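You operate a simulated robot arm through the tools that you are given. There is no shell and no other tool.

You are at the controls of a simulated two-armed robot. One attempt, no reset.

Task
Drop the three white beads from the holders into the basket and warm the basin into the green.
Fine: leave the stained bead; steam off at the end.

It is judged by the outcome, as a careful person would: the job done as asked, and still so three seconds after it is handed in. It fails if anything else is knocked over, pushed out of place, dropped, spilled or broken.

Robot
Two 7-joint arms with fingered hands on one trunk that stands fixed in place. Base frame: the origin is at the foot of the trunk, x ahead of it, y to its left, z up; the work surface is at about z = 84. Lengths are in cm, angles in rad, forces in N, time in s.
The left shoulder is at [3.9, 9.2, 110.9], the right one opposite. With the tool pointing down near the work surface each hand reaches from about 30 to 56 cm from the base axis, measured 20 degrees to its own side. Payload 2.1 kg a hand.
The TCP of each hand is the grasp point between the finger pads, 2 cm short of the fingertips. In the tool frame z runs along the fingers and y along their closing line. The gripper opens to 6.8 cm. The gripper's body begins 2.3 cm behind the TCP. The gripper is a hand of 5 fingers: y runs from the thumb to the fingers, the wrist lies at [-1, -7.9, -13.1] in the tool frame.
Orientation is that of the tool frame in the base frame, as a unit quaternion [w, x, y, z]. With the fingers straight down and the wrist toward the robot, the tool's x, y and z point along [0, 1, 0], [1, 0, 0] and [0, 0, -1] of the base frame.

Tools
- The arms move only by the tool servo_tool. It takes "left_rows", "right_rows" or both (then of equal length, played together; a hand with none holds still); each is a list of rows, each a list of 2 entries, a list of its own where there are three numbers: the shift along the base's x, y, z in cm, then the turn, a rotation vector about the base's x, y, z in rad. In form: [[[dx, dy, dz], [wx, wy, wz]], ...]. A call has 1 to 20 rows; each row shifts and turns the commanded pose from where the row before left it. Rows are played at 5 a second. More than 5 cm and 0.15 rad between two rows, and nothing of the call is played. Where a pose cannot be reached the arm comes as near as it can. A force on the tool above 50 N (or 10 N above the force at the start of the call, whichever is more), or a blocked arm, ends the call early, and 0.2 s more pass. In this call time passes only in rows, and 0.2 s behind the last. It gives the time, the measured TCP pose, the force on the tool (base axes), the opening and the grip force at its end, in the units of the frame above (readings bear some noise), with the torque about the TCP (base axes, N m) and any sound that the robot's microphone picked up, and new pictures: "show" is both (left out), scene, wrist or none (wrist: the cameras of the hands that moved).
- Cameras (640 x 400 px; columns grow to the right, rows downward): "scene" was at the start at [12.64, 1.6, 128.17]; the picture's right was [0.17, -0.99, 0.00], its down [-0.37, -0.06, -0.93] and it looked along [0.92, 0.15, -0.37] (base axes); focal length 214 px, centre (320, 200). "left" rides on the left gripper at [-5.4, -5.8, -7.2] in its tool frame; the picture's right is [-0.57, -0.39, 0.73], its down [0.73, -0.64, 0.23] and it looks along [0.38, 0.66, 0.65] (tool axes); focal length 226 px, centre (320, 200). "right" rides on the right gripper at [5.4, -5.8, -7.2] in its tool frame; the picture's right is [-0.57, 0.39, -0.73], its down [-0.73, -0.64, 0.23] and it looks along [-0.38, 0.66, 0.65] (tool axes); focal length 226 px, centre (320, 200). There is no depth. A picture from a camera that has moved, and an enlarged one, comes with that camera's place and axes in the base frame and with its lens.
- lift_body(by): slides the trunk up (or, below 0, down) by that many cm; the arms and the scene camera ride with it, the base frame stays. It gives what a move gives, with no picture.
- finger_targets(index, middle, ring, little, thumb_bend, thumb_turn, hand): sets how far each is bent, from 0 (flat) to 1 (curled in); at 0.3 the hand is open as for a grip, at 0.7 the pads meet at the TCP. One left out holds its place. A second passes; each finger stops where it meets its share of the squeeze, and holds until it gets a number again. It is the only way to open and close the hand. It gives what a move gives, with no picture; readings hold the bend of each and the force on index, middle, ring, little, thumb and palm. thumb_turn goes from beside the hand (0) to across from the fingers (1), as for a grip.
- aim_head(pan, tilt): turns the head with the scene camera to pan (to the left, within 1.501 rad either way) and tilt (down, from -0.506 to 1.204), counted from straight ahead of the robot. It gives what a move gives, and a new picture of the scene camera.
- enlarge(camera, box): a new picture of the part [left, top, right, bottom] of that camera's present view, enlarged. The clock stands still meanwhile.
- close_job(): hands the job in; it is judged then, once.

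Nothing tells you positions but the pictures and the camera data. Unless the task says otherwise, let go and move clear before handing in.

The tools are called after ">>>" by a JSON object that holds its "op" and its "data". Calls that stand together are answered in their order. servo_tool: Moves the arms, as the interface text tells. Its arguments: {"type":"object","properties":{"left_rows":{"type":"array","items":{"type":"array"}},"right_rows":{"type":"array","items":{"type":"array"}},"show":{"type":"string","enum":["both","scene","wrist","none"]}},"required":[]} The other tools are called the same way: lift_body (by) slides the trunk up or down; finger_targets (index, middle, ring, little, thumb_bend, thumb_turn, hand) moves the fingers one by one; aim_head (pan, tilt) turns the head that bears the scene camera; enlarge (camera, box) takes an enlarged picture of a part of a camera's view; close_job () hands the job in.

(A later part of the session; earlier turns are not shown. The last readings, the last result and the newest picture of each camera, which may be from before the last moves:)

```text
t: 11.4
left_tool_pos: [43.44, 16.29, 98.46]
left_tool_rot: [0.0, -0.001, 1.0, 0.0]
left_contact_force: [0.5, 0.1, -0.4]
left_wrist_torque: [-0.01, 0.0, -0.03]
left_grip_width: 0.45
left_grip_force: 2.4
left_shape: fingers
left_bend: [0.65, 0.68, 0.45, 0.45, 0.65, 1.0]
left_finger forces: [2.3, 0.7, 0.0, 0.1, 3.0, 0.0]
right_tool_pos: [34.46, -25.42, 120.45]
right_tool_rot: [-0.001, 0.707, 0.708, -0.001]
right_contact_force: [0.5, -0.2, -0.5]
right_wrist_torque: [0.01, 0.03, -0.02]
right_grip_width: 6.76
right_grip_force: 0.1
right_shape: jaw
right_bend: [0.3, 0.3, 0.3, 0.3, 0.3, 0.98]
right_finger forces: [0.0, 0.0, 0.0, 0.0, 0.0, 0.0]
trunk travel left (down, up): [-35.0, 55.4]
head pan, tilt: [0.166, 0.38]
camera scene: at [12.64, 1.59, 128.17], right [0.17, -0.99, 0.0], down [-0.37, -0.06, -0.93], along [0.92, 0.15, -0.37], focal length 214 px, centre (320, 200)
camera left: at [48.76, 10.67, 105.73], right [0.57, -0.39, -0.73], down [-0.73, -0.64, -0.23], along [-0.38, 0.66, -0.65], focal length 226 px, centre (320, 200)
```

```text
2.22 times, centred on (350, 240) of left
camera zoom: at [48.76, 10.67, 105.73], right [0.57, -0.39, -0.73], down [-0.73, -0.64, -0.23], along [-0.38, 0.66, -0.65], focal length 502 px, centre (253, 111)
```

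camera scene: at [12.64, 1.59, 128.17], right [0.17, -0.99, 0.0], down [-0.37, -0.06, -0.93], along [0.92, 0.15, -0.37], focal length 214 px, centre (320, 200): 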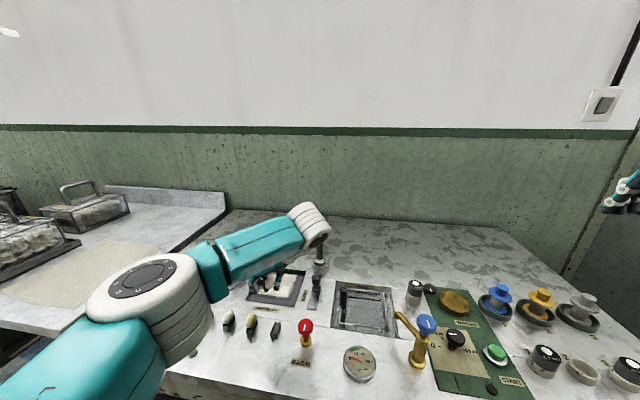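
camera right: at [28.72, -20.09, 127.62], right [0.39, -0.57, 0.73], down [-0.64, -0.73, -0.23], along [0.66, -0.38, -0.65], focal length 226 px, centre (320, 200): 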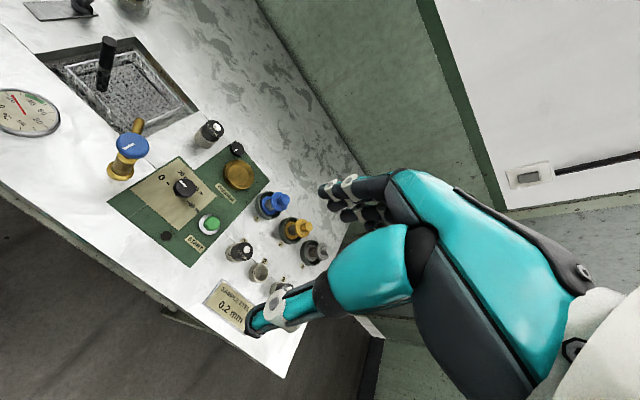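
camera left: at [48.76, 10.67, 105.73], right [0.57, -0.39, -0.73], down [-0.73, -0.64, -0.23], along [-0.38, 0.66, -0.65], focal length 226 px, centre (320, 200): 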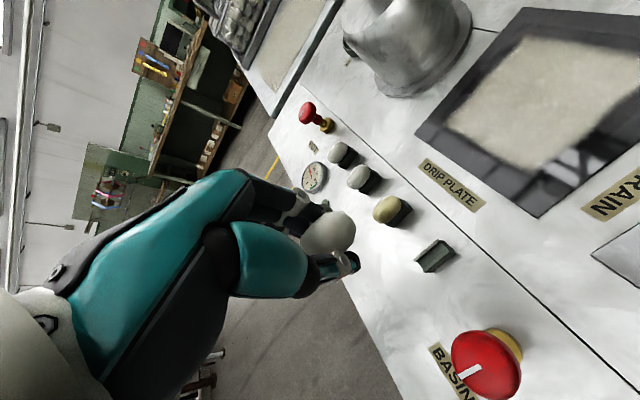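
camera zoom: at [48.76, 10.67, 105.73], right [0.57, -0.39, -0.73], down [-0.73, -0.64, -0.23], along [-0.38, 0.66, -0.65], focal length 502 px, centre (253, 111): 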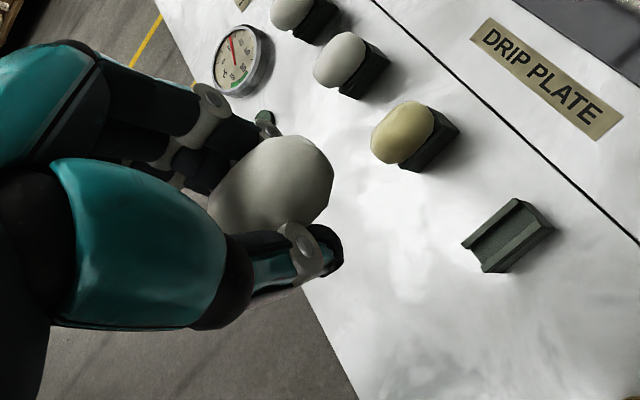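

The bead is held firmly. I'll carry it over the basin at height and turn the hand back so the wrist faces the robot.

>>> {"op": "servo_tool", "data": {"left_rows": [[[0.4, -1.0, 0.3], [0, 0, -0.12]], [[0.7, -1.6, 0.3], [0, 0, -0.132]], [[0.8, -1.8, 0.2], [0, 0, -0.132]], [[0.8, -1.8, 0], [0, 0, -0.132]], [[0.8, -1.8, 0], [0, 0, -0.132]], [[0.8, -1.8, 0], [0, 0, -0.132]], [[0.8, -1.8, 0], [0, 0, -0.132]], [[0.8, -1.8, 0], [0, 0, -0.132]], [[0.8, -1.8, 0], [0, 0, -0.132]], [[0.8, -1.8, 0], [0, 0, -0.132]], [[0.7, -1.8, 0], [0, 0, -0.132]], [[0.5, -1.6, 0], [0, 0, -0.13]]], "show": "both"}}

>>> {"op": "enlarge", "data": {"camera": "scene", "box": [290, 200, 450, 340]}}

>>> {"op": "enlarge", "data": {"camera": "left", "box": [240, 100, 520, 330]}}

```text
t: 14.0
left_tool_pos: [50.29, -3.15, 98.85]
left_tool_rot: [0.0, 0.707, 0.707, 0.0]
left_contact_force: [-0.8, 0.1, 0.3]
left_wrist_torque: [0.01, -0.01, 0.0]
left_grip_width: 0.41
left_grip_force: 2.6
left_shape: fingers
left_bend: [0.65, 0.69, 0.45, 0.45, 0.65, 1.0]
left_finger forces: [2.1, 0.5, 0.1, 0.0, 2.7, 0.2]
left hand out of reach, approached as far as the arm can: row 10, 11, 12
right_tool_pos: [34.42, -25.41, 120.51]
right_tool_rot: [-0.001, 0.707, 0.707, 0.0]
right_contact_force: [-0.5, -0.4, -0.8]
right_wrist_torque: [-0.01, -0.02, -0.01]
right_grip_width: 6.78
right_grip_force: 0.1
right_shape: jaw
right_bend: [0.3, 0.3, 0.3, 0.3, 0.3, 0.98]
right_finger forces: [0.0, 0.0, 0.0, 0.0, 0.1, 0.1]
trunk travel left (down, up): [-35.0, 55.4]
head pan, tilt: [0.166, 0.38]
camera scene: at [12.65, 1.6, 128.17], right [0.17, -0.99, 0.0], down [-0.37, -0.06, -0.93], along [0.92, 0.15, -0.37], focal length 214 px, centre (320, 200)
camera left: at [44.32, -8.42, 106.16], right [-0.39, -0.57, -0.73], down [-0.64, 0.73, -0.23], along [0.66, 0.38, -0.65], focal length 226 px, centre (320, 200)
```

scene: 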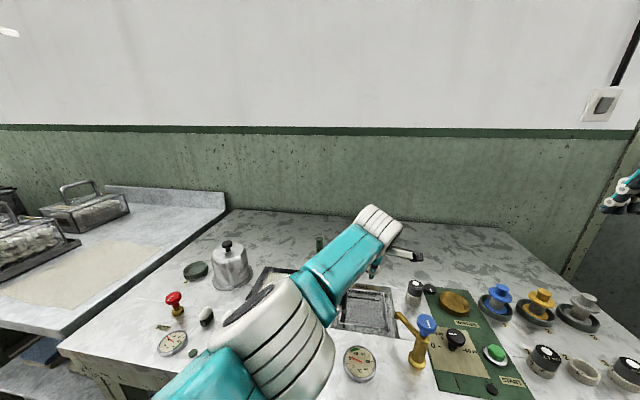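
left: 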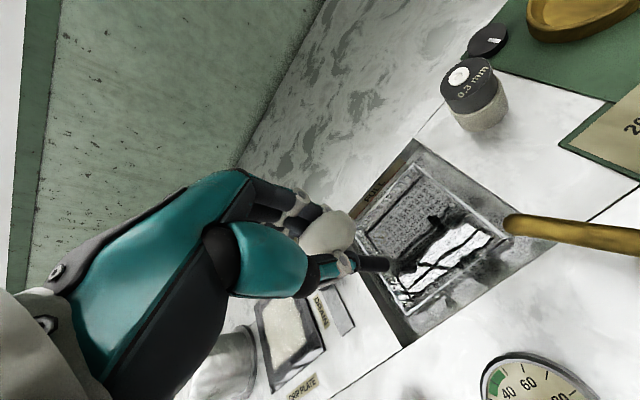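

```text
2.86 times, centred on (370, 270) of scene
camera zoom: at [12.65, 1.6, 128.17], right [0.17, -0.99, 0.0], down [-0.37, -0.06, -0.93], along [0.92, 0.15, -0.37], focal length 613 px, centre (177, 0)
```

zoom: 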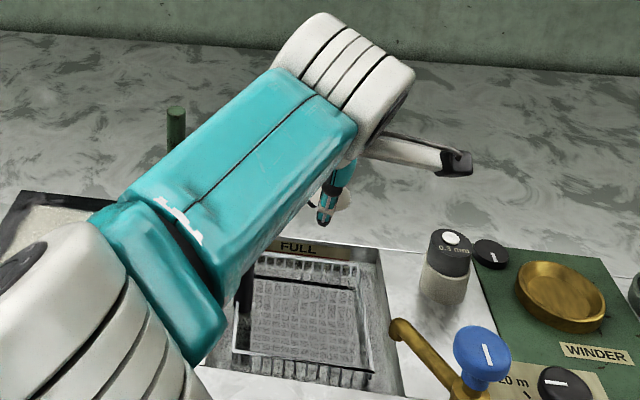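

```text
1.74 times, centred on (380, 215) of left
camera zoom: at [44.32, -8.42, 106.16], right [-0.39, -0.57, -0.73], down [-0.64, 0.73, -0.23], along [0.66, 0.38, -0.65], focal length 393 px, centre (216, 174)
```

zoom: 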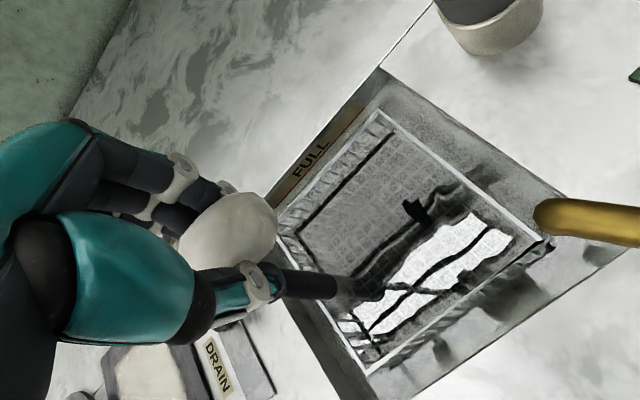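

The arm hit its reach limit at x ≈ 50.3. Tilting the fingers forward and yawing slightly right should gain a few centimetres, so I'll try that at this height.

>>> {"op": "servo_tool", "data": {"left_rows": [[[0, 0, 0], [0, -0.1, -0.05]], [[0, 0, 0], [0, -0.1, -0.05]], [[0, 0, 0], [0, -0.1, -0.05]], [[0, 0, 0], [0, -0.05, -0.05]]], "show": "both"}}

>>> {"op": "enlarge", "data": {"camera": "left", "box": [240, 100, 520, 330]}}

>>> {"op": "enlarge", "data": {"camera": "scene", "box": [290, 200, 450, 340]}}

```text
t: 15.0
left_tool_pos: [50.31, -2.97, 98.93]
left_tool_rot: [0.125, 0.762, 0.624, 0.122]
left_contact_force: [-0.4, -1.1, -0.7]
left_wrist_torque: [0.02, 0.01, -0.03]
left_grip_width: 0.4
left_grip_force: 2.7
left_shape: fingers
left_bend: [0.65, 0.69, 0.45, 0.45, 0.65, 1.0]
left_finger forces: [2.1, 0.5, 0.1, 0.0, 2.7, 0.0]
right_tool_pos: [34.44, -25.36, 120.44]
right_tool_rot: [0.0, 0.707, 0.707, -0.001]
right_contact_force: [0.7, -0.2, 0.5]
right_wrist_torque: [0.01, -0.03, -0.02]
right_grip_width: 6.75
right_grip_force: 0.0
right_shape: jaw
right_bend: [0.3, 0.3, 0.3, 0.3, 0.3, 0.98]
right_finger forces: [0.1, 0.1, 0.0, 0.1, 0.1, 0.0]
trunk travel left (down, up): [-35.0, 55.4]
head pan, tilt: [0.166, 0.38]
camera scene: at [12.64, 1.58, 128.17], right [0.17, -0.99, 0.0], down [-0.37, -0.06, -0.93], along [0.92, 0.15, -0.37], focal length 214 px, centre (320, 200)
camera left: at [41.34, -6.74, 103.61], right [-0.22, -0.51, -0.83], down [-0.37, 0.83, -0.41], along [0.9, 0.22, -0.37], focal length 226 px, centre (320, 200)
```

scene: 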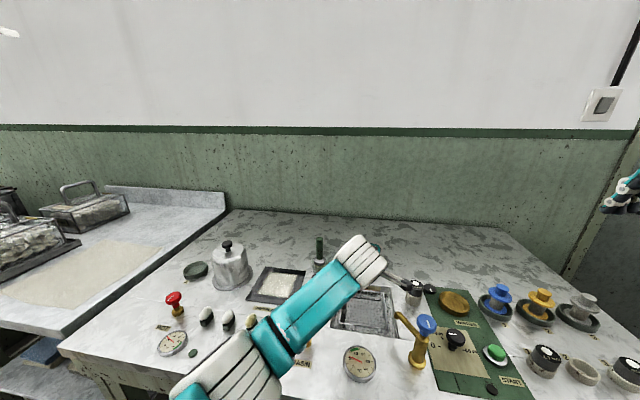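
left: 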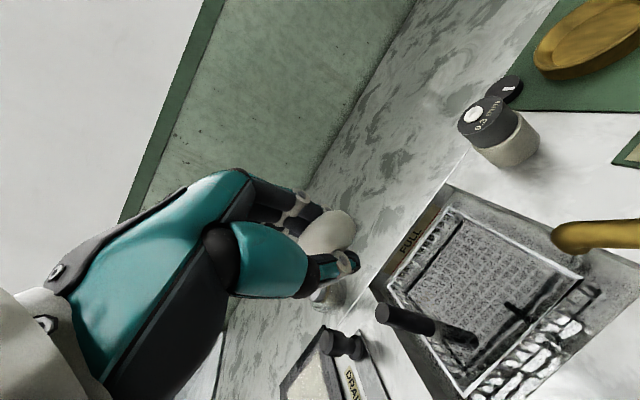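

```text
1.74 times, centred on (380, 215) of left
camera zoom: at [41.34, -6.74, 103.61], right [-0.22, -0.51, -0.83], down [-0.37, 0.83, -0.41], along [0.9, 0.22, -0.37], focal length 393 px, centre (216, 174)
```

zoom: 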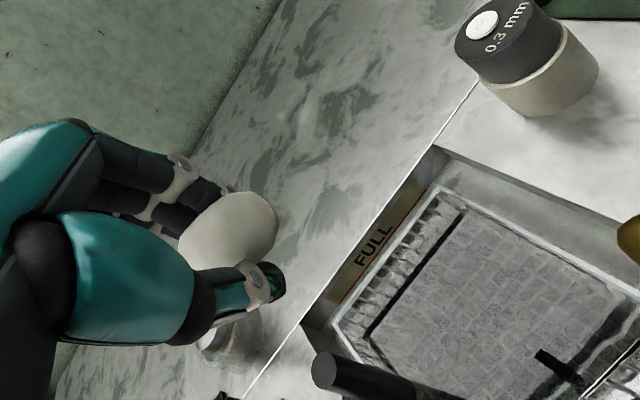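

```text
2.86 times, centred on (370, 270) of scene
camera zoom: at [12.64, 1.58, 128.17], right [0.17, -0.99, 0.0], down [-0.37, -0.06, -0.93], along [0.92, 0.15, -0.37], focal length 613 px, centre (177, 0)
```

zoom: 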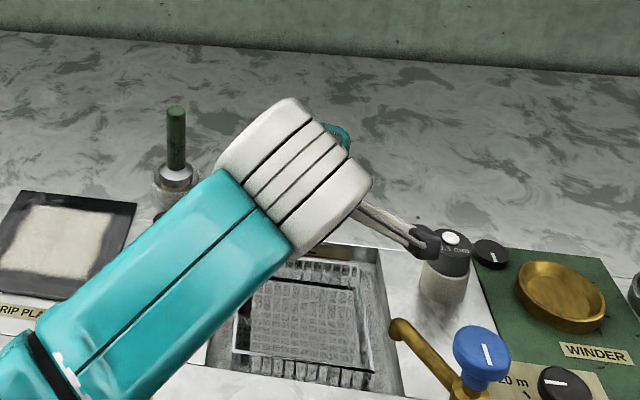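

Now there's slack. I'll move forward over the basket and start down.

>>> {"op": "servo_tool", "data": {"left_rows": [[[0.9, -0.2, 0], [0, 0, 0]], [[0.9, -0.2, 0], [0, 0, 0]], [[0.8, -0.2, -1.5], [0, 0, 0]], [[0.2, -0.1, -1.7], [0, 0, 0]]], "show": "both"}}

>>> {"op": "enlarge", "data": {"camera": "left", "box": [240, 100, 520, 330]}}

>>> {"op": "enlarge", "data": {"camera": "scene", "box": [290, 200, 450, 340]}}

```text
t: 16.0
left_tool_pos: [53.02, -3.66, 95.76]
left_tool_rot: [0.124, 0.762, 0.624, 0.121]
left_contact_force: [1.3, -0.6, 0.1]
left_wrist_torque: [-0.01, 0.0, 0.0]
left_grip_width: 0.4
left_grip_force: 2.8
left_shape: fingers
left_bend: [0.65, 0.69, 0.45, 0.45, 0.65, 1.0]
left_finger forces: [2.0, 0.4, 0.0, 0.1, 2.4, 0.0]
right_tool_pos: [34.46, -25.53, 120.28]
right_tool_rot: [0.0, 0.707, 0.707, -0.001]
right_contact_force: [0.3, -0.5, -0.5]
right_wrist_torque: [-0.03, -0.01, -0.03]
right_grip_width: 6.78
right_grip_force: 0.1
right_shape: jaw
right_bend: [0.3, 0.3, 0.3, 0.3, 0.3, 0.98]
right_finger forces: [0.0, 0.0, 0.1, 0.0, 0.0, 0.0]
trunk travel left (down, up): [-35.0, 55.4]
head pan, tilt: [0.166, 0.38]
camera scene: at [12.64, 1.58, 128.17], right [0.17, -0.99, 0.0], down [-0.37, -0.06, -0.93], along [0.92, 0.15, -0.37], focal length 214 px, centre (320, 200)
camera left: at [44.09, -7.49, 100.41], right [-0.22, -0.51, -0.83], down [-0.37, 0.83, -0.41], along [0.9, 0.22, -0.37], focal length 226 px, centre (320, 200)
```

scene: 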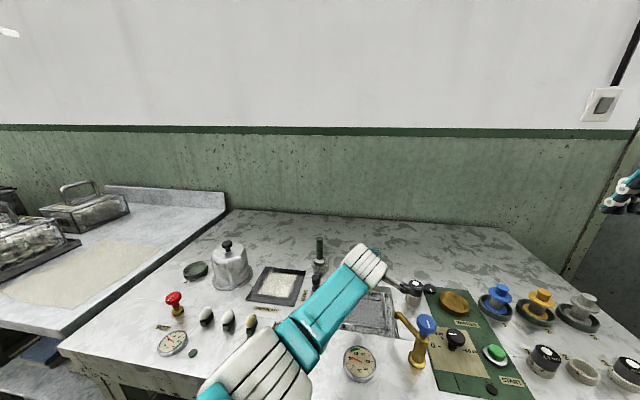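
left: 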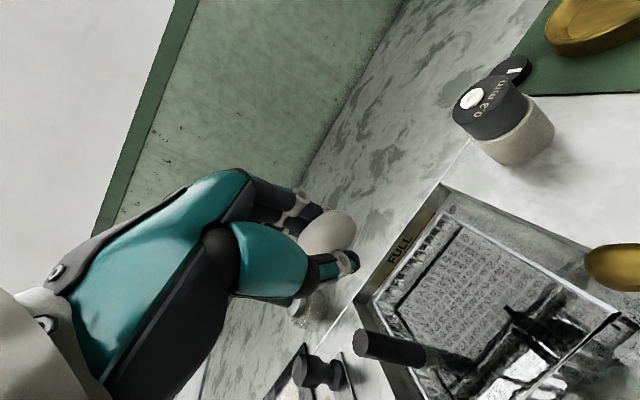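

```text
1.74 times, centred on (380, 215) of left
camera zoom: at [44.09, -7.49, 100.41], right [-0.22, -0.51, -0.83], down [-0.37, 0.83, -0.41], along [0.9, 0.22, -0.37], focal length 393 px, centre (216, 174)
```

zoom: 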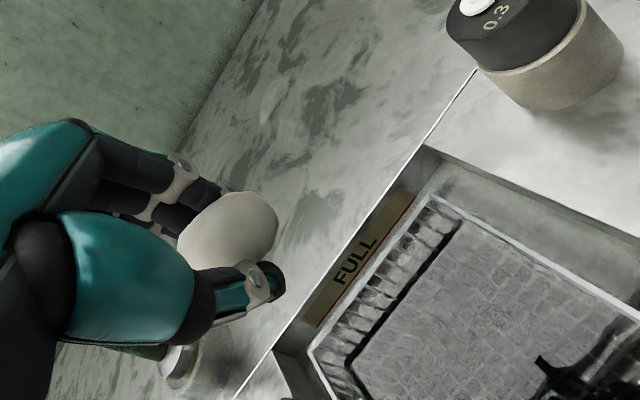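

```text
2.86 times, centred on (370, 270) of scene
camera zoom: at [12.64, 1.58, 128.17], right [0.17, -0.99, 0.0], down [-0.37, -0.06, -0.93], along [0.92, 0.15, -0.37], focal length 613 px, centre (177, 0)
```

zoom: 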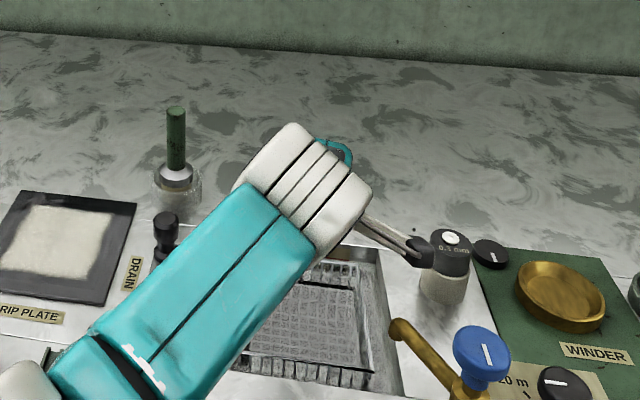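

The bead is over the basket interior, clear of the handle post and spout. I'll lower to z ≈ 89.5 and release.

>>> {"op": "servo_tool", "data": {"left_rows": [[[0.2, 0.1, -1.5], [0, 0, 0]], [[0.1, 0.1, -1.5], [0, 0, 0]], [[0.1, 0.1, -1.5], [0, 0, 0]], [[0, 0, -1.4], [0, 0, 0]]], "show": "both"}}

>>> {"op": "enlarge", "data": {"camera": "left", "box": [240, 100, 520, 330]}}

>>> {"op": "enlarge", "data": {"camera": "scene", "box": [290, 200, 450, 340]}}

```text
t: 17.0
left_tool_pos: [53.31, -3.02, 90.12]
left_tool_rot: [0.124, 0.762, 0.624, 0.12]
left_contact_force: [0.4, 0.6, -0.4]
left_wrist_torque: [-0.01, 0.04, -0.02]
left_grip_width: 0.35
left_grip_force: 2.5
left_shape: fingers
left_bend: [0.66, 0.69, 0.45, 0.45, 0.66, 1.0]
left_finger forces: [2.0, 0.3, 0.1, 0.0, 2.4, 0.1]
left hand out of reach, approached as far as the arm can: row 4
right_tool_pos: [34.42, -25.43, 120.35]
right_tool_rot: [-0.001, 0.708, 0.706, 0.0]
right_contact_force: [0.5, -0.6, 0.1]
right_wrist_torque: [-0.01, 0.0, 0.01]
right_grip_width: 6.76
right_grip_force: 0.1
right_shape: jaw
right_bend: [0.3, 0.3, 0.3, 0.3, 0.3, 0.98]
right_finger forces: [0.1, 0.0, 0.1, 0.1, 0.0, 0.0]
trunk travel left (down, up): [-35.0, 55.4]
head pan, tilt: [0.166, 0.38]
camera scene: at [12.64, 1.59, 128.17], right [0.17, -0.99, 0.0], down [-0.37, -0.06, -0.93], along [0.92, 0.15, -0.37], focal length 214 px, centre (320, 200)
camera left: at [44.32, -6.91, 94.65], right [-0.22, -0.51, -0.83], down [-0.37, 0.83, -0.41], along [0.9, 0.22, -0.37], focal length 226 px, centre (320, 200)
```

scene: 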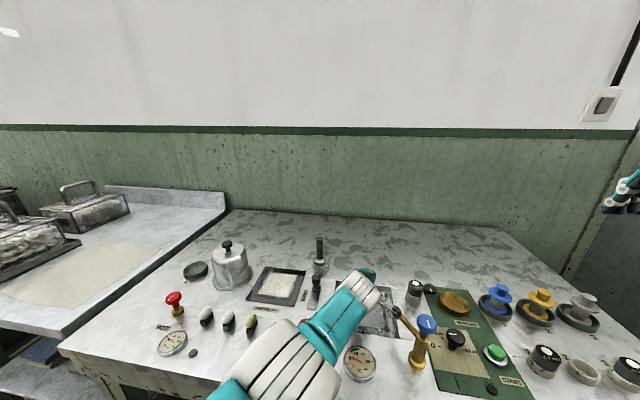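
left: 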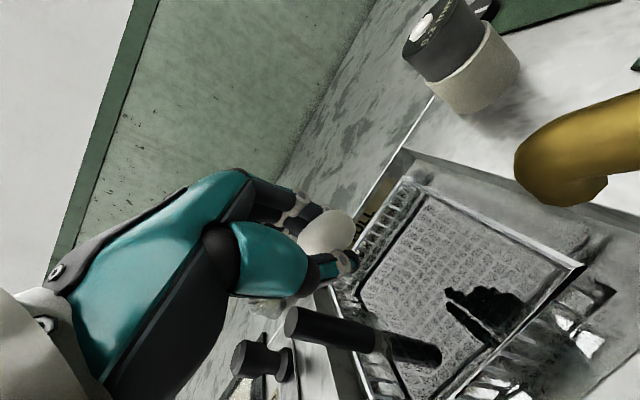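

```text
1.74 times, centred on (380, 215) of left
camera zoom: at [44.32, -6.91, 94.65], right [-0.22, -0.51, -0.83], down [-0.37, 0.83, -0.41], along [0.9, 0.22, -0.37], focal length 393 px, centre (216, 174)
```

zoom: 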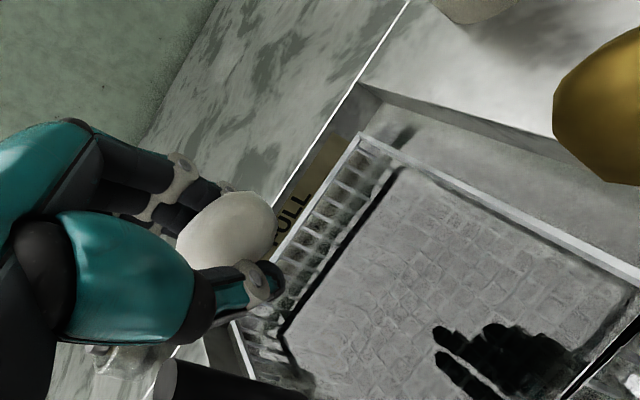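

```text
2.86 times, centred on (370, 270) of scene
camera zoom: at [12.64, 1.59, 128.17], right [0.17, -0.99, 0.0], down [-0.37, -0.06, -0.93], along [0.92, 0.15, -0.37], focal length 613 px, centre (177, 0)
```

zoom: 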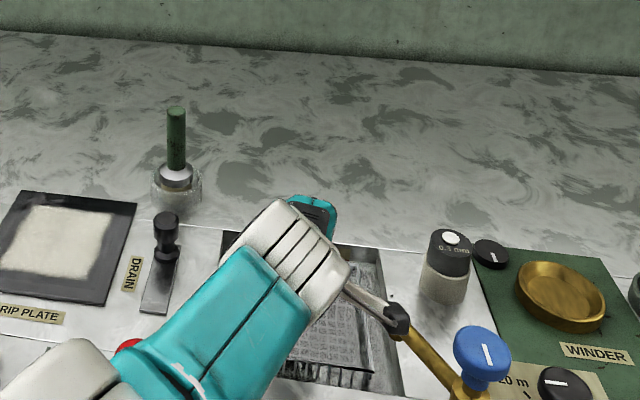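

The bead is at about (53.3, -3, 90), inside the basket outline. Releasing.

>>> {"op": "finger_targets", "data": {"hand": "left", "index": 0.45, "middle": 0.45, "thumb_bend": 0.45}}

>>> {"op": "servo_tool", "data": {"left_rows": [[[-0.2, 0.1, 1.5], [0, 0, 0]], [[-0.2, 0.1, 1.5], [0, 0, 0]], [[-0.2, 0.2, 1.5], [0, 0, 0]], [[-0.4, 0.2, 1.5], [0, 0, 0]]], "show": "both"}}

>>> {"op": "enlarge", "data": {"camera": "left", "box": [300, 150, 640, 400]}}

```text
t: 18.0
left_tool_pos: [53.18, -3.12, 90.0]
left_tool_rot: [0.125, 0.762, 0.624, 0.12]
left_contact_force: [-0.8, -0.2, 0.7]
left_wrist_torque: [0.03, -0.02, -0.02]
left_grip_width: 3.68
left_grip_force: 0.0
left_shape: fingers
left_bend: [0.45, 0.45, 0.45, 0.45, 0.45, 1.0]
left_finger forces: [0.0, 0.0, 0.0, 0.0, 0.1, 0.0]
right_tool_pos: [34.2, -25.46, 120.43]
right_tool_rot: [-0.001, 0.708, 0.707, -0.001]
right_contact_force: [0.3, 0.3, 1.2]
right_wrist_torque: [0.0, 0.01, -0.04]
right_grip_width: 6.76
right_grip_force: 0.1
right_shape: jaw
right_bend: [0.3, 0.3, 0.3, 0.3, 0.3, 0.98]
right_finger forces: [0.1, 0.1, 0.0, 0.0, 0.1, 0.0]
trunk travel left (down, up): [-35.0, 55.4]
head pan, tilt: [0.166, 0.38]
```

```text
t: 19.0
left_tool_pos: [54.21, -3.39, 95.59]
left_tool_rot: [0.124, 0.762, 0.624, 0.12]
left_contact_force: [-0.1, 0.5, 0.3]
left_wrist_torque: [0.0, -0.02, 0.0]
left_grip_width: 3.68
left_grip_force: 0.1
left_shape: fingers
left_bend: [0.45, 0.45, 0.45, 0.45, 0.45, 1.0]
left_finger forces: [0.1, 0.0, 0.0, 0.0, 0.0, 0.1]
left hand out of reach, approached as far as the arm can: row 1, 2, 3, 4
right_tool_pos: [34.42, -25.57, 120.27]
right_tool_rot: [-0.001, 0.707, 0.707, -0.001]
right_contact_force: [-0.3, -0.1, 0.2]
right_wrist_torque: [0.04, 0.0, 0.0]
right_grip_width: 6.77
right_grip_force: 0.1
right_shape: jaw
right_bend: [0.3, 0.3, 0.3, 0.3, 0.3, 0.98]
right_finger forces: [0.0, 0.0, 0.1, 0.0, 0.1, 0.1]
trunk travel left (down, up): [-35.0, 55.4]
head pan, tilt: [0.166, 0.38]
camera scene: at [12.64, 1.58, 128.17], right [0.17, -0.99, 0.0], down [-0.37, -0.06, -0.93], along [0.92, 0.15, -0.37], focal length 214 px, centre (320, 200)
camera left: at [45.26, -7.15, 100.24], right [-0.22, -0.51, -0.83], down [-0.37, 0.83, -0.41], along [0.9, 0.22, -0.37], focal length 226 px, centre (320, 200)
```

scene: 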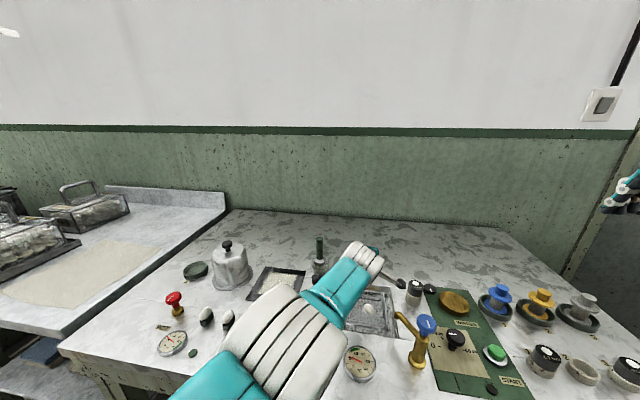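
left: 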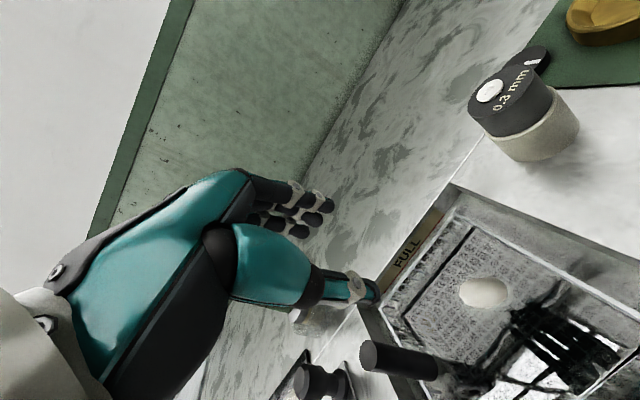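

```text
1.60 times, centred on (470, 275) of left
camera zoom: at [45.26, -7.15, 100.24], right [-0.22, -0.51, -0.83], down [-0.37, 0.83, -0.41], along [0.9, 0.22, -0.37], focal length 362 px, centre (80, 80)
```

zoom: 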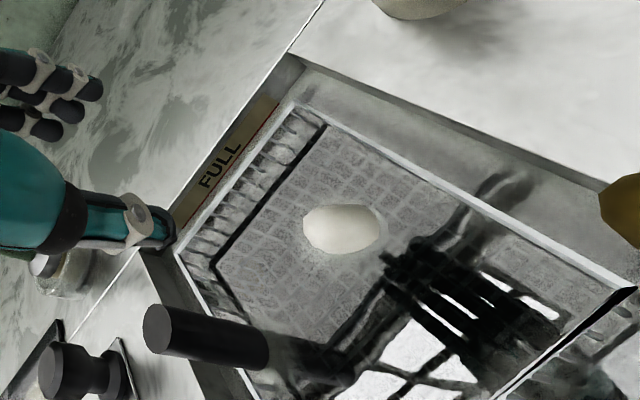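

The first bead is floating in the basket. I'll back out, straighten the hand, and go above the next white bead (43.4, 27.5), turning +90° again.

>>> {"op": "servo_tool", "data": {"left_rows": [[[-1.0, 0.2, 1.2], [0, 0, 0]], [[-1.0, 0.3, 1.0], [0, 0.05, 0.03]], [[-1.0, 0.3, 0.8], [0, 0.1, 0.05]], [[-1.0, 0.3, 0.5], [0, 0.1, 0.06]], [[-0.5, 0.5, 0.3], [0, 0.1, 0.06]]], "show": "scene"}}

```text
t: 20.2
left_tool_pos: [50.9, -2.07, 99.27]
left_tool_rot: [0.001, 0.705, 0.709, -0.003]
left_contact_force: [0.3, 0.8, 0.4]
left_wrist_torque: [0.01, 0.01, 0.0]
left_grip_width: 3.7
left_grip_force: 0.0
left_shape: fingers
left_bend: [0.45, 0.45, 0.45, 0.45, 0.45, 1.0]
left_finger forces: [0.1, 0.1, 0.1, 0.1, 0.0, 0.0]
left hand out of reach, approached as far as the arm can: row 1, 2, 5
right_tool_pos: [34.38, -25.39, 120.46]
right_tool_rot: [0.0, 0.707, 0.707, 0.0]
right_contact_force: [1.1, 0.7, -0.6]
right_wrist_torque: [0.0, 0.01, -0.01]
right_grip_width: 6.79
right_grip_force: 0.1
right_shape: jaw
right_bend: [0.3, 0.3, 0.3, 0.3, 0.3, 0.98]
right_finger forces: [0.1, 0.0, 0.1, 0.1, 0.0, 0.0]
trunk travel left (down, up): [-35.0, 55.4]
head pan, tilt: [0.166, 0.38]
camera scene: at [12.64, 1.58, 128.17], right [0.17, -0.99, 0.0], down [-0.37, -0.06, -0.93], along [0.92, 0.15, -0.37], focal length 214 px, centre (320, 200)
```

scene: 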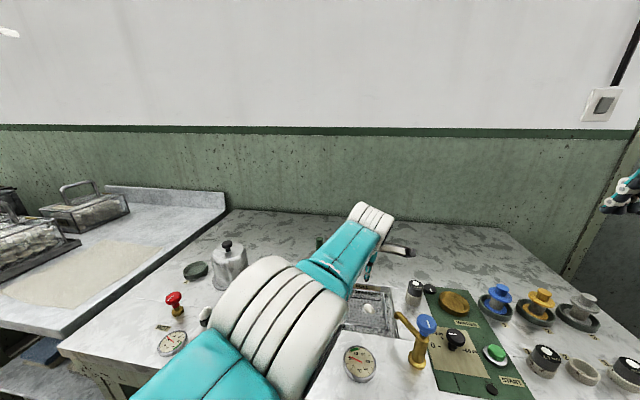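

>>> {"op": "servo_tool", "data": {"left_rows": [[[-1.0, 1.2, 0.3], [0, 0, 0.1]], [[-1.0, 1.9, 0.3], [0, 0, 0.113]], [[-0.7, 2.2, 0.3], [0, 0, 0.113]], [[-0.5, 2.2, 0.3], [0, 0, 0.113]], [[-0.5, 2.2, 0.2], [0, 0, 0.113]], [[-0.5, 2.2, 0], [0, 0, 0.113]], [[-0.5, 2.2, 0], [0, 0, 0.113]], [[-0.5, 2.2, 0], [0, 0, 0.113]], [[-0.5, 2.2, 0], [0, 0, 0.113]], [[-0.5, 2.2, 0], [0, 0, 0.113]], [[-0.5, 2.2, 0], [0, 0, 0.113]], [[-0.4, 2.2, 0], [0, 0, 0.113]], [[-0.3, 2.2, 0], [0, 0, 0.113]], [[-0.1, 2.2, 0], [0, 0, 0.114]]], "show": "both"}}

>>> {"op": "enlarge", "data": {"camera": "left", "box": [260, 100, 500, 330]}}

>>> {"op": "enlarge", "data": {"camera": "scene", "box": [325, 272, 405, 342]}}

```text
t: 23.2
left_tool_pos: [47.08, 25.38, 100.65]
left_tool_rot: [0.002, -0.002, 1.0, -0.001]
left_contact_force: [-0.5, 0.0, -0.3]
left_wrist_torque: [-0.01, 0.02, 0.02]
left_grip_width: 3.71
left_grip_force: 0.1
left_shape: fingers
left_bend: [0.45, 0.45, 0.45, 0.45, 0.45, 1.0]
left_finger forces: [0.1, 0.1, 0.0, 0.0, 0.0, 0.0]
left hand out of reach, approached as far as the arm can: row 1, 2, 3, 4, 5, 6, 7, 10, 13, 14
right_tool_pos: [34.43, -25.52, 120.41]
right_tool_rot: [-0.001, 0.707, 0.707, -0.001]
right_contact_force: [0.2, -0.3, 0.4]
right_wrist_torque: [0.0, -0.05, 0.0]
right_grip_width: 6.82
right_grip_force: 0.1
right_shape: jaw
right_bend: [0.3, 0.3, 0.3, 0.3, 0.3, 0.98]
right_finger forces: [0.1, 0.0, 0.0, 0.1, 0.0, 0.0]
trunk travel left (down, up): [-35.0, 55.4]
head pan, tilt: [0.166, 0.38]
camera scene: at [12.64, 1.59, 128.17], right [0.17, -0.99, 0.0], down [-0.37, -0.06, -0.93], along [0.92, 0.15, -0.37], focal length 214 px, centre (320, 200)
camera left: at [52.37, 19.73, 107.85], right [0.57, -0.38, -0.73], down [-0.73, -0.64, -0.23], along [-0.38, 0.66, -0.65], focal length 226 px, centre (320, 200)
```

scene: 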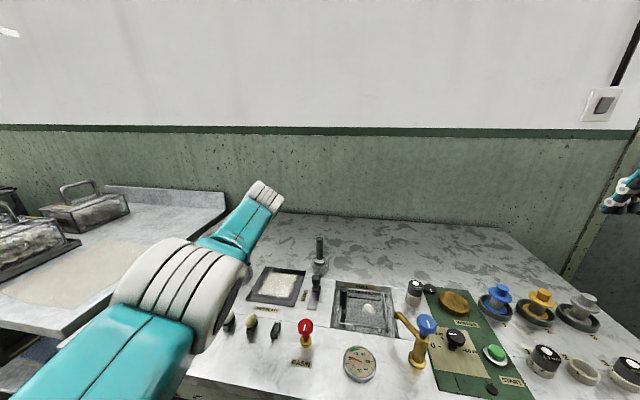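
left: 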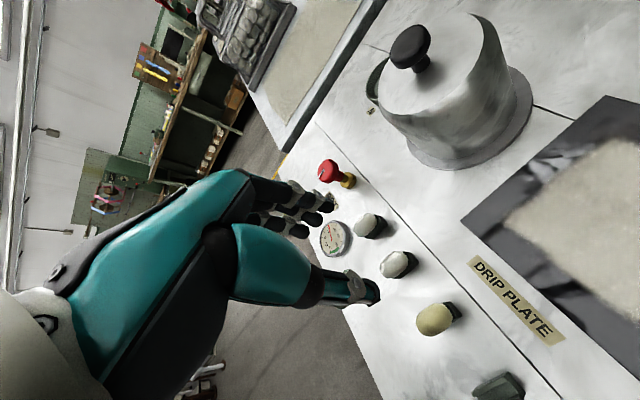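

```text
1.74 times, centred on (380, 215) of left
camera zoom: at [52.37, 19.73, 107.85], right [0.57, -0.38, -0.73], down [-0.73, -0.64, -0.23], along [-0.38, 0.66, -0.65], focal length 393 px, centre (216, 174)
```

zoom: 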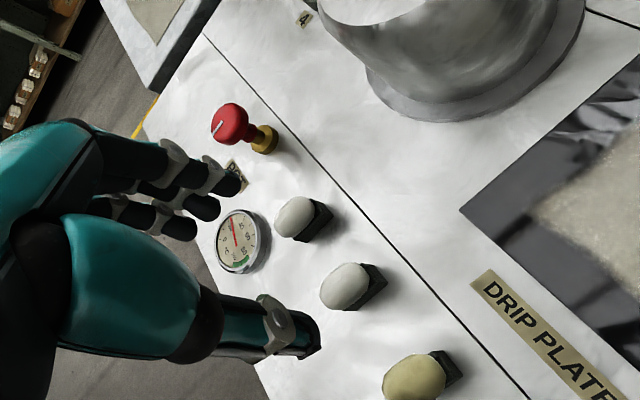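

```text
5.71 times, centred on (365, 307) of scene
camera zoom: at [12.64, 1.59, 128.17], right [0.17, -0.99, 0.0], down [-0.37, -0.06, -0.93], along [0.92, 0.15, -0.37], focal length 1226 px, centre (63, -411)
```

zoom: 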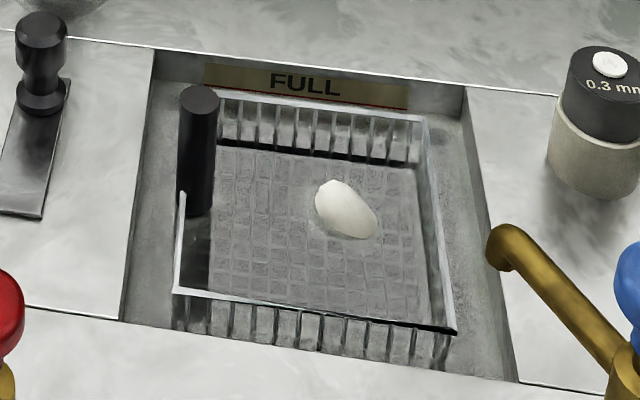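

The arm has drifted into a stretched configuration, with several rows out of reach. I'll retreat up and back to a comfortable pose before going for the second bead.

>>> {"op": "servo_tool", "data": {"left_rows": [[[-1.5, -0.2, 2.0], [0, 0, 0]], [[-2.0, -0.2, 2.5], [0, 0, 0]], [[-2.2, -0.2, 2.5], [0, 0, 0]], [[-2.2, -0.2, 2.5], [0, 0, 0]], [[-2.2, -0.2, 2.5], [0, 0, 0]], [[-2.0, -0.2, 2.5], [0, 0, 0]]], "show": "scene"}}

```text
t: 24.6
left_tool_pos: [42.19, 24.59, 117.14]
left_tool_rot: [0.002, -0.001, 1.0, 0.001]
left_contact_force: [0.2, -0.5, 0.4]
left_wrist_torque: [0.02, 0.01, 0.03]
left_grip_width: 3.7
left_grip_force: 0.0
left_shape: fingers
left_bend: [0.45, 0.45, 0.45, 0.45, 0.45, 0.99]
left_finger forces: [0.1, 0.0, 0.0, 0.0, 0.1, 0.0]
left hand out of reach, approached as far as the arm can: row 1, 2, 3, 4, 5, 6
right_tool_pos: [34.35, -25.52, 120.38]
right_tool_rot: [-0.001, 0.707, 0.707, 0.0]
right_contact_force: [-0.5, -0.5, -0.5]
right_wrist_torque: [-0.01, -0.05, 0.01]
right_grip_width: 6.76
right_grip_force: 0.0
right_shape: jaw
right_bend: [0.3, 0.3, 0.3, 0.3, 0.3, 0.98]
right_finger forces: [0.0, 0.0, 0.0, 0.1, 0.1, 0.1]
trunk travel left (down, up): [-35.0, 55.4]
head pan, tilt: [0.166, 0.38]
camera scene: at [12.63, 1.58, 128.18], right [0.17, -0.99, 0.0], down [-0.37, -0.06, -0.93], along [0.92, 0.15, -0.37], focal length 214 px, centre (320, 200)
```

scene: 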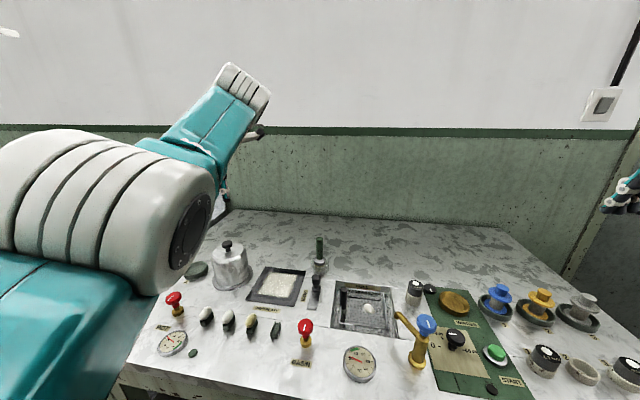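

>>> {"op": "servo_tool", "data": {"left_rows": [[[-0.8, 0.15, 0.6], [0, 0, -0.13]], [[-0.8, 0.15, 0.6], [0, 0, -0.13]], [[-0.8, 0.15, 0.6], [0, 0, -0.13]], [[-0.8, 0.15, 0.6], [0, 0, -0.13]], [[-0.8, 0.15, 0.6], [0, 0, -0.13]], [[-0.8, 0.15, 0.6], [0, 0, -0.13]]], "show": "scene"}}

```text
t: 26.0
left_tool_pos: [42.39, 25.93, 124.33]
left_tool_rot: [0.001, 0.381, 0.925, -0.001]
left_contact_force: [-0.5, 0.2, 0.0]
left_wrist_torque: [0.02, 0.01, 0.07]
left_grip_width: 3.71
left_grip_force: 0.1
left_shape: fingers
left_bend: [0.45, 0.45, 0.45, 0.45, 0.45, 0.99]
left_finger forces: [0.1, 0.1, 0.0, 0.0, 0.0, 0.0]
left hand out of reach, approached as far as the arm can: row 1, 2, 3, 4, 5, 6
right_tool_pos: [34.44, -25.54, 120.54]
right_tool_rot: [0.0, 0.707, 0.707, 0.0]
right_contact_force: [-0.4, -0.5, -0.1]
right_wrist_torque: [-0.02, 0.02, -0.01]
right_grip_width: 6.78
right_grip_force: 0.1
right_shape: jaw
right_bend: [0.3, 0.3, 0.3, 0.3, 0.3, 0.98]
right_finger forces: [0.0, 0.0, 0.0, 0.0, 0.1, 0.0]
trunk travel left (down, up): [-35.0, 55.4]
head pan, tilt: [0.166, 0.38]
camera scene: at [12.63, 1.59, 128.17], right [0.17, -0.99, 0.0], down [-0.37, -0.06, -0.93], along [0.92, 0.15, -0.37], focal length 214 px, centre (320, 200)
```

scene: 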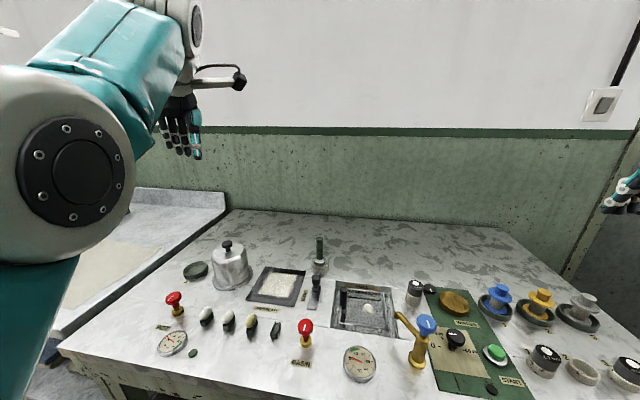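

The arm is stretched straight, with the wrist about 44 cm from the shoulder. I'll sweep inward at this safe height to get the elbow to bend again.

>>> {"op": "servo_tool", "data": {"left_rows": [[[-0.5, -2.5, 0], [0, 0, -0.1]], [[-0.5, -2.5, 0], [0, 0, -0.1]], [[-0.5, -2.5, 0], [0, 0, -0.1]], [[-0.5, -2.5, 0], [0, 0, -0.1]], [[-0.5, -2.5, 0], [0, 0, -0.1]], [[-0.5, -2.5, 0], [0, 0, -0.1]]], "show": "scene"}}

```text
t: 27.4
left_tool_pos: [41.94, 10.81, 126.88]
left_tool_rot: [0.001, 0.636, 0.772, -0.002]
left_contact_force: [0.5, -0.1, 0.8]
left_wrist_torque: [0.03, 0.03, 0.01]
left_grip_width: 3.68
left_grip_force: 0.2
left_shape: fingers
left_bend: [0.45, 0.45, 0.45, 0.45, 0.45, 0.99]
left_finger forces: [0.0, 0.0, 0.0, 0.0, 0.1, 0.0]
left hand out of reach, approached as far as the arm can: row 1, 2, 3, 4, 5, 6
right_tool_pos: [34.41, -25.43, 120.39]
right_tool_rot: [0.0, 0.706, 0.708, -0.001]
right_contact_force: [0.0, 0.2, 0.5]
right_wrist_torque: [0.0, -0.02, 0.01]
right_grip_width: 6.77
right_grip_force: 0.1
right_shape: jaw
right_bend: [0.3, 0.3, 0.3, 0.3, 0.3, 0.98]
right_finger forces: [0.0, 0.0, 0.1, 0.0, 0.1, 0.1]
trunk travel left (down, up): [-35.0, 55.4]
head pan, tilt: [0.166, 0.38]
camera scene: at [12.64, 1.57, 128.17], right [0.17, -0.99, 0.0], down [-0.37, -0.06, -0.93], along [0.92, 0.15, -0.37], focal length 214 px, centre (320, 200)
```

scene: 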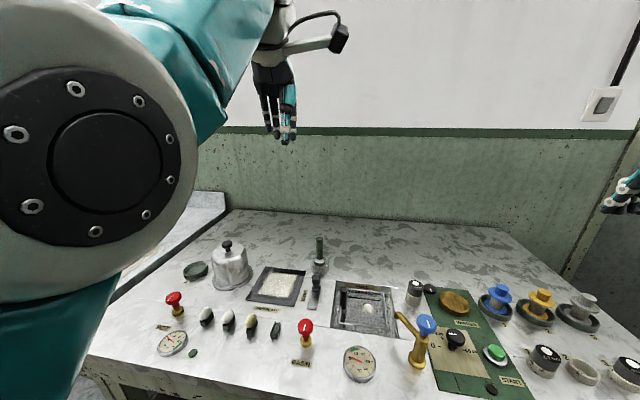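

>>> {"op": "servo_tool", "data": {"left_rows": [[[-3.4, 0, -3.4], [0, 0, 0]], [[-3.4, 0, -3.4], [0, 0, 0]]], "show": "scene"}}

```text
t: 28.0
left_tool_pos: [41.99, 10.85, 126.7]
left_tool_rot: [0.001, 0.636, 0.772, -0.002]
left_contact_force: [-0.2, 0.1, 0.2]
left_wrist_torque: [-0.01, -0.03, -0.01]
left_grip_width: 3.72
left_grip_force: 0.0
left_shape: fingers
left_bend: [0.45, 0.45, 0.45, 0.45, 0.45, 0.99]
left_finger forces: [0.0, 0.1, 0.0, 0.1, 0.0, 0.1]
left hand out of reach, approached as far as the arm can: row 1, 2
right_tool_pos: [34.31, -25.51, 120.35]
right_tool_rot: [-0.001, 0.707, 0.707, 0.0]
right_contact_force: [0.4, 0.3, 0.2]
right_wrist_torque: [-0.02, -0.03, 0.01]
right_grip_width: 6.77
right_grip_force: 0.1
right_shape: jaw
right_bend: [0.3, 0.3, 0.3, 0.3, 0.3, 0.98]
right_finger forces: [0.1, 0.0, 0.0, 0.0, 0.1, 0.0]
trunk travel left (down, up): [-35.0, 55.4]
head pan, tilt: [0.166, 0.38]
camera scene: at [12.64, 1.58, 128.17], right [0.17, -0.99, 0.0], down [-0.37, -0.06, -0.93], along [0.92, 0.15, -0.37], focal length 214 px, centre (320, 200)
```

scene: 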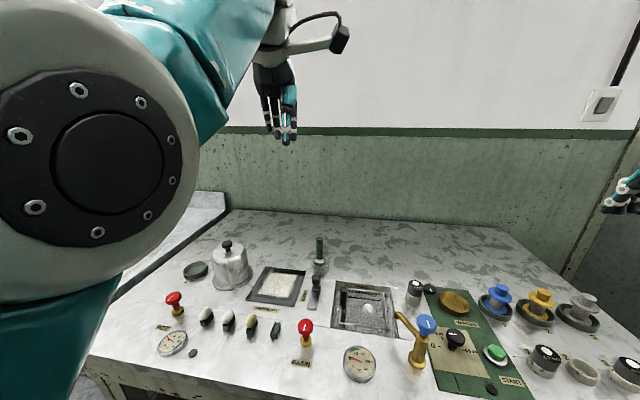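

The arm still won't pull inward. I'll look at its actual shape with the head camera.

>>> {"op": "aim_head", "data": {"pan": 0.9, "tilt": 0.1}}

>>> {"op": "aim_head", "data": {"pan": 0.6, "tilt": 0.9}}

```text
t: 29.1
left_tool_pos: [42.06, 10.84, 126.78]
left_tool_rot: [0.002, 0.635, 0.772, -0.001]
left_contact_force: [-0.6, 0.5, 0.2]
left_wrist_torque: [0.01, 0.0, 0.01]
left_grip_width: 3.71
left_grip_force: 0.1
left_shape: fingers
left_bend: [0.45, 0.45, 0.45, 0.45, 0.45, 0.99]
left_finger forces: [0.2, 0.0, 0.0, 0.0, 0.0, 0.0]
right_tool_pos: [34.43, -25.48, 120.38]
right_tool_rot: [-0.001, 0.707, 0.707, -0.001]
right_contact_force: [1.0, 0.4, -0.3]
right_wrist_torque: [-0.01, -0.01, 0.02]
right_grip_width: 6.79
right_grip_force: 0.0
right_shape: jaw
right_bend: [0.3, 0.3, 0.3, 0.3, 0.3, 0.98]
right_finger forces: [0.0, 0.0, 0.0, 0.0, 0.1, 0.1]
trunk travel left (down, up): [-35.0, 55.4]
head pan, tilt: [0.901, 0.099]
camera scene: at [9.21, 7.25, 130.79], right [0.78, -0.62, 0.0], down [-0.06, -0.08, -0.99], along [0.62, 0.78, -0.1], focal length 214 px, centre (320, 200)
```

scene: 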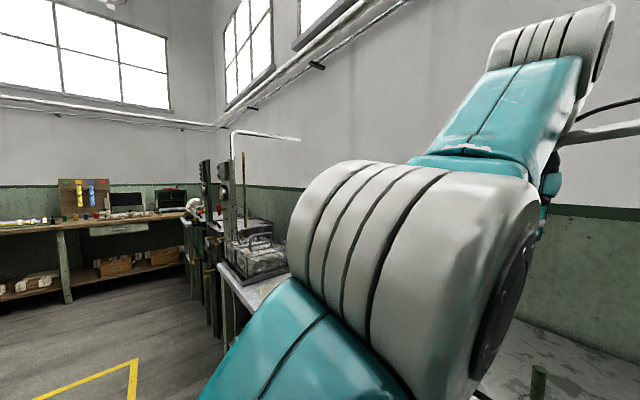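

```text
t: 30.2
left_tool_pos: [42.09, 10.7, 126.8]
left_tool_rot: [0.002, 0.636, 0.772, -0.002]
left_contact_force: [-0.7, -0.2, 0.9]
left_wrist_torque: [0.0, 0.03, -0.03]
left_grip_width: 3.68
left_grip_force: 0.1
left_shape: fingers
left_bend: [0.45, 0.45, 0.45, 0.45, 0.45, 0.99]
left_finger forces: [0.0, 0.0, 0.0, 0.0, 0.0, 0.1]
right_tool_pos: [34.47, -25.42, 120.48]
right_tool_rot: [-0.001, 0.707, 0.707, -0.001]
right_contact_force: [-0.2, 0.8, 0.5]
right_wrist_torque: [0.04, 0.04, -0.03]
right_grip_width: 6.78
right_grip_force: 0.0
right_shape: jaw
right_bend: [0.3, 0.3, 0.3, 0.3, 0.3, 0.98]
right_finger forces: [0.0, 0.1, 0.0, 0.0, 0.0, 0.0]
trunk travel left (down, up): [-35.0, 55.4]
head pan, tilt: [0.6, 0.901]
camera scene: at [9.71, 4.32, 123.71], right [0.56, -0.83, 0.0], down [-0.65, -0.44, -0.62], along [0.51, 0.35, -0.78], focal length 214 px, centre (320, 200)
```

scene: 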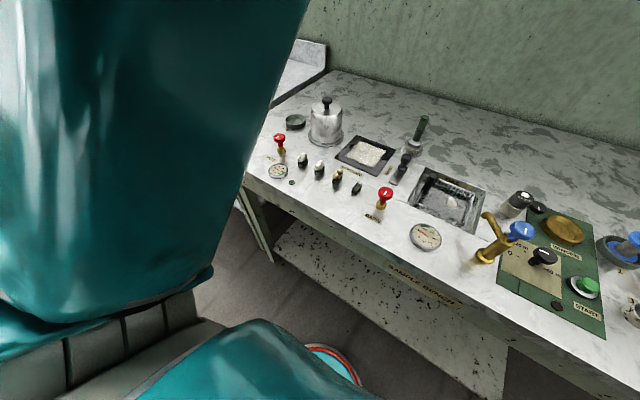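

>>> {"op": "aim_head", "data": {"pan": 0.5, "tilt": 0.35}}

>>> {"op": "servo_tool", "data": {"left_rows": [[[0.5, 0, -2.5], [0, 0, -0.1]], [[0.5, 0, -2.5], [0, 0, -0.1]], [[0, 0, -2.5], [0, 0, 0]], [[0, 0, -2.5], [0, 0, 0]]], "show": "scene"}}

```text
t: 31.2
left_tool_pos: [42.11, 10.82, 126.84]
left_tool_rot: [0.001, 0.635, 0.772, -0.002]
left_contact_force: [-0.3, -0.4, 0.1]
left_wrist_torque: [0.0, 0.01, 0.03]
left_grip_width: 3.72
left_grip_force: 0.1
left_shape: fingers
left_bend: [0.45, 0.45, 0.45, 0.45, 0.45, 0.99]
left_finger forces: [0.1, 0.0, 0.1, 0.0, 0.0, 0.1]
right_tool_pos: [34.44, -25.41, 120.43]
right_tool_rot: [-0.001, 0.707, 0.707, 0.0]
right_contact_force: [0.1, -0.7, -0.1]
right_wrist_torque: [0.05, -0.02, 0.01]
right_grip_width: 6.77
right_grip_force: 0.0
right_shape: jaw
right_bend: [0.3, 0.3, 0.3, 0.3, 0.3, 0.98]
right_finger forces: [0.0, 0.0, 0.0, 0.1, 0.0, 0.0]
trunk travel left (down, up): [-35.0, 55.4]
head pan, tilt: [0.499, 0.351]
camera scene: at [11.65, 4.5, 128.45], right [0.48, -0.88, 0.0], down [-0.3, -0.16, -0.94], along [0.82, 0.45, -0.34], focal length 214 px, centre (320, 200)
```

scene: 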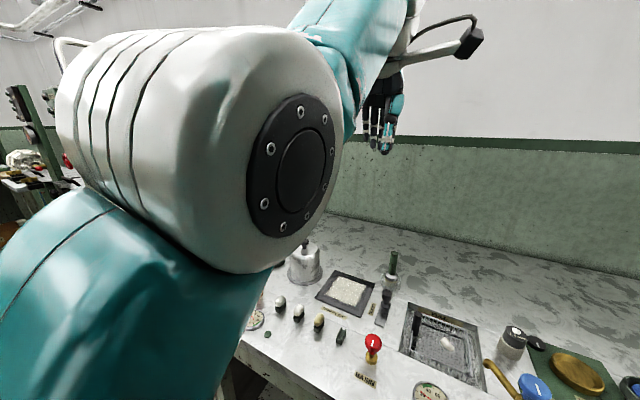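

```text
t: 32.2
left_tool_pos: [47.5, 10.27, 119.72]
left_tool_rot: [0.001, 0.709, 0.705, -0.003]
left_contact_force: [0.6, 0.5, -0.4]
left_wrist_torque: [0.0, 0.0, -0.06]
left_grip_width: 3.7
left_grip_force: 0.0
left_shape: fingers
left_bend: [0.45, 0.45, 0.45, 0.45, 0.45, 0.99]
left_finger forces: [0.0, 0.0, 0.0, 0.0, 0.0, 0.1]
left hand out of reach, approached as far as the arm can: row 1, 2, 3, 4
right_tool_pos: [34.36, -25.29, 120.4]
right_tool_rot: [-0.001, 0.708, 0.706, -0.001]
right_contact_force: [0.3, -0.5, 0.7]
right_wrist_torque: [0.0, -0.02, 0.0]
right_grip_width: 6.77
right_grip_force: 0.1
right_shape: jaw
right_bend: [0.3, 0.3, 0.3, 0.3, 0.3, 0.98]
right_finger forces: [0.0, 0.0, 0.1, 0.0, 0.0, 0.1]
trunk travel left (down, up): [-35.0, 55.4]
head pan, tilt: [0.499, 0.351]
camera scene: at [11.66, 4.5, 128.45], right [0.48, -0.88, 0.0], down [-0.3, -0.16, -0.94], along [0.82, 0.45, -0.34], focal length 214 px, centre (320, 200)
```

scene: 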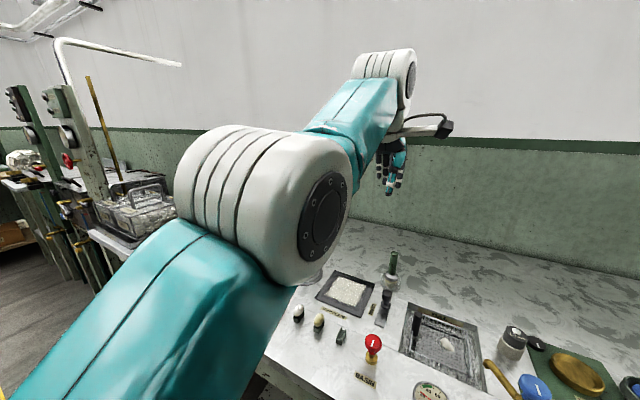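

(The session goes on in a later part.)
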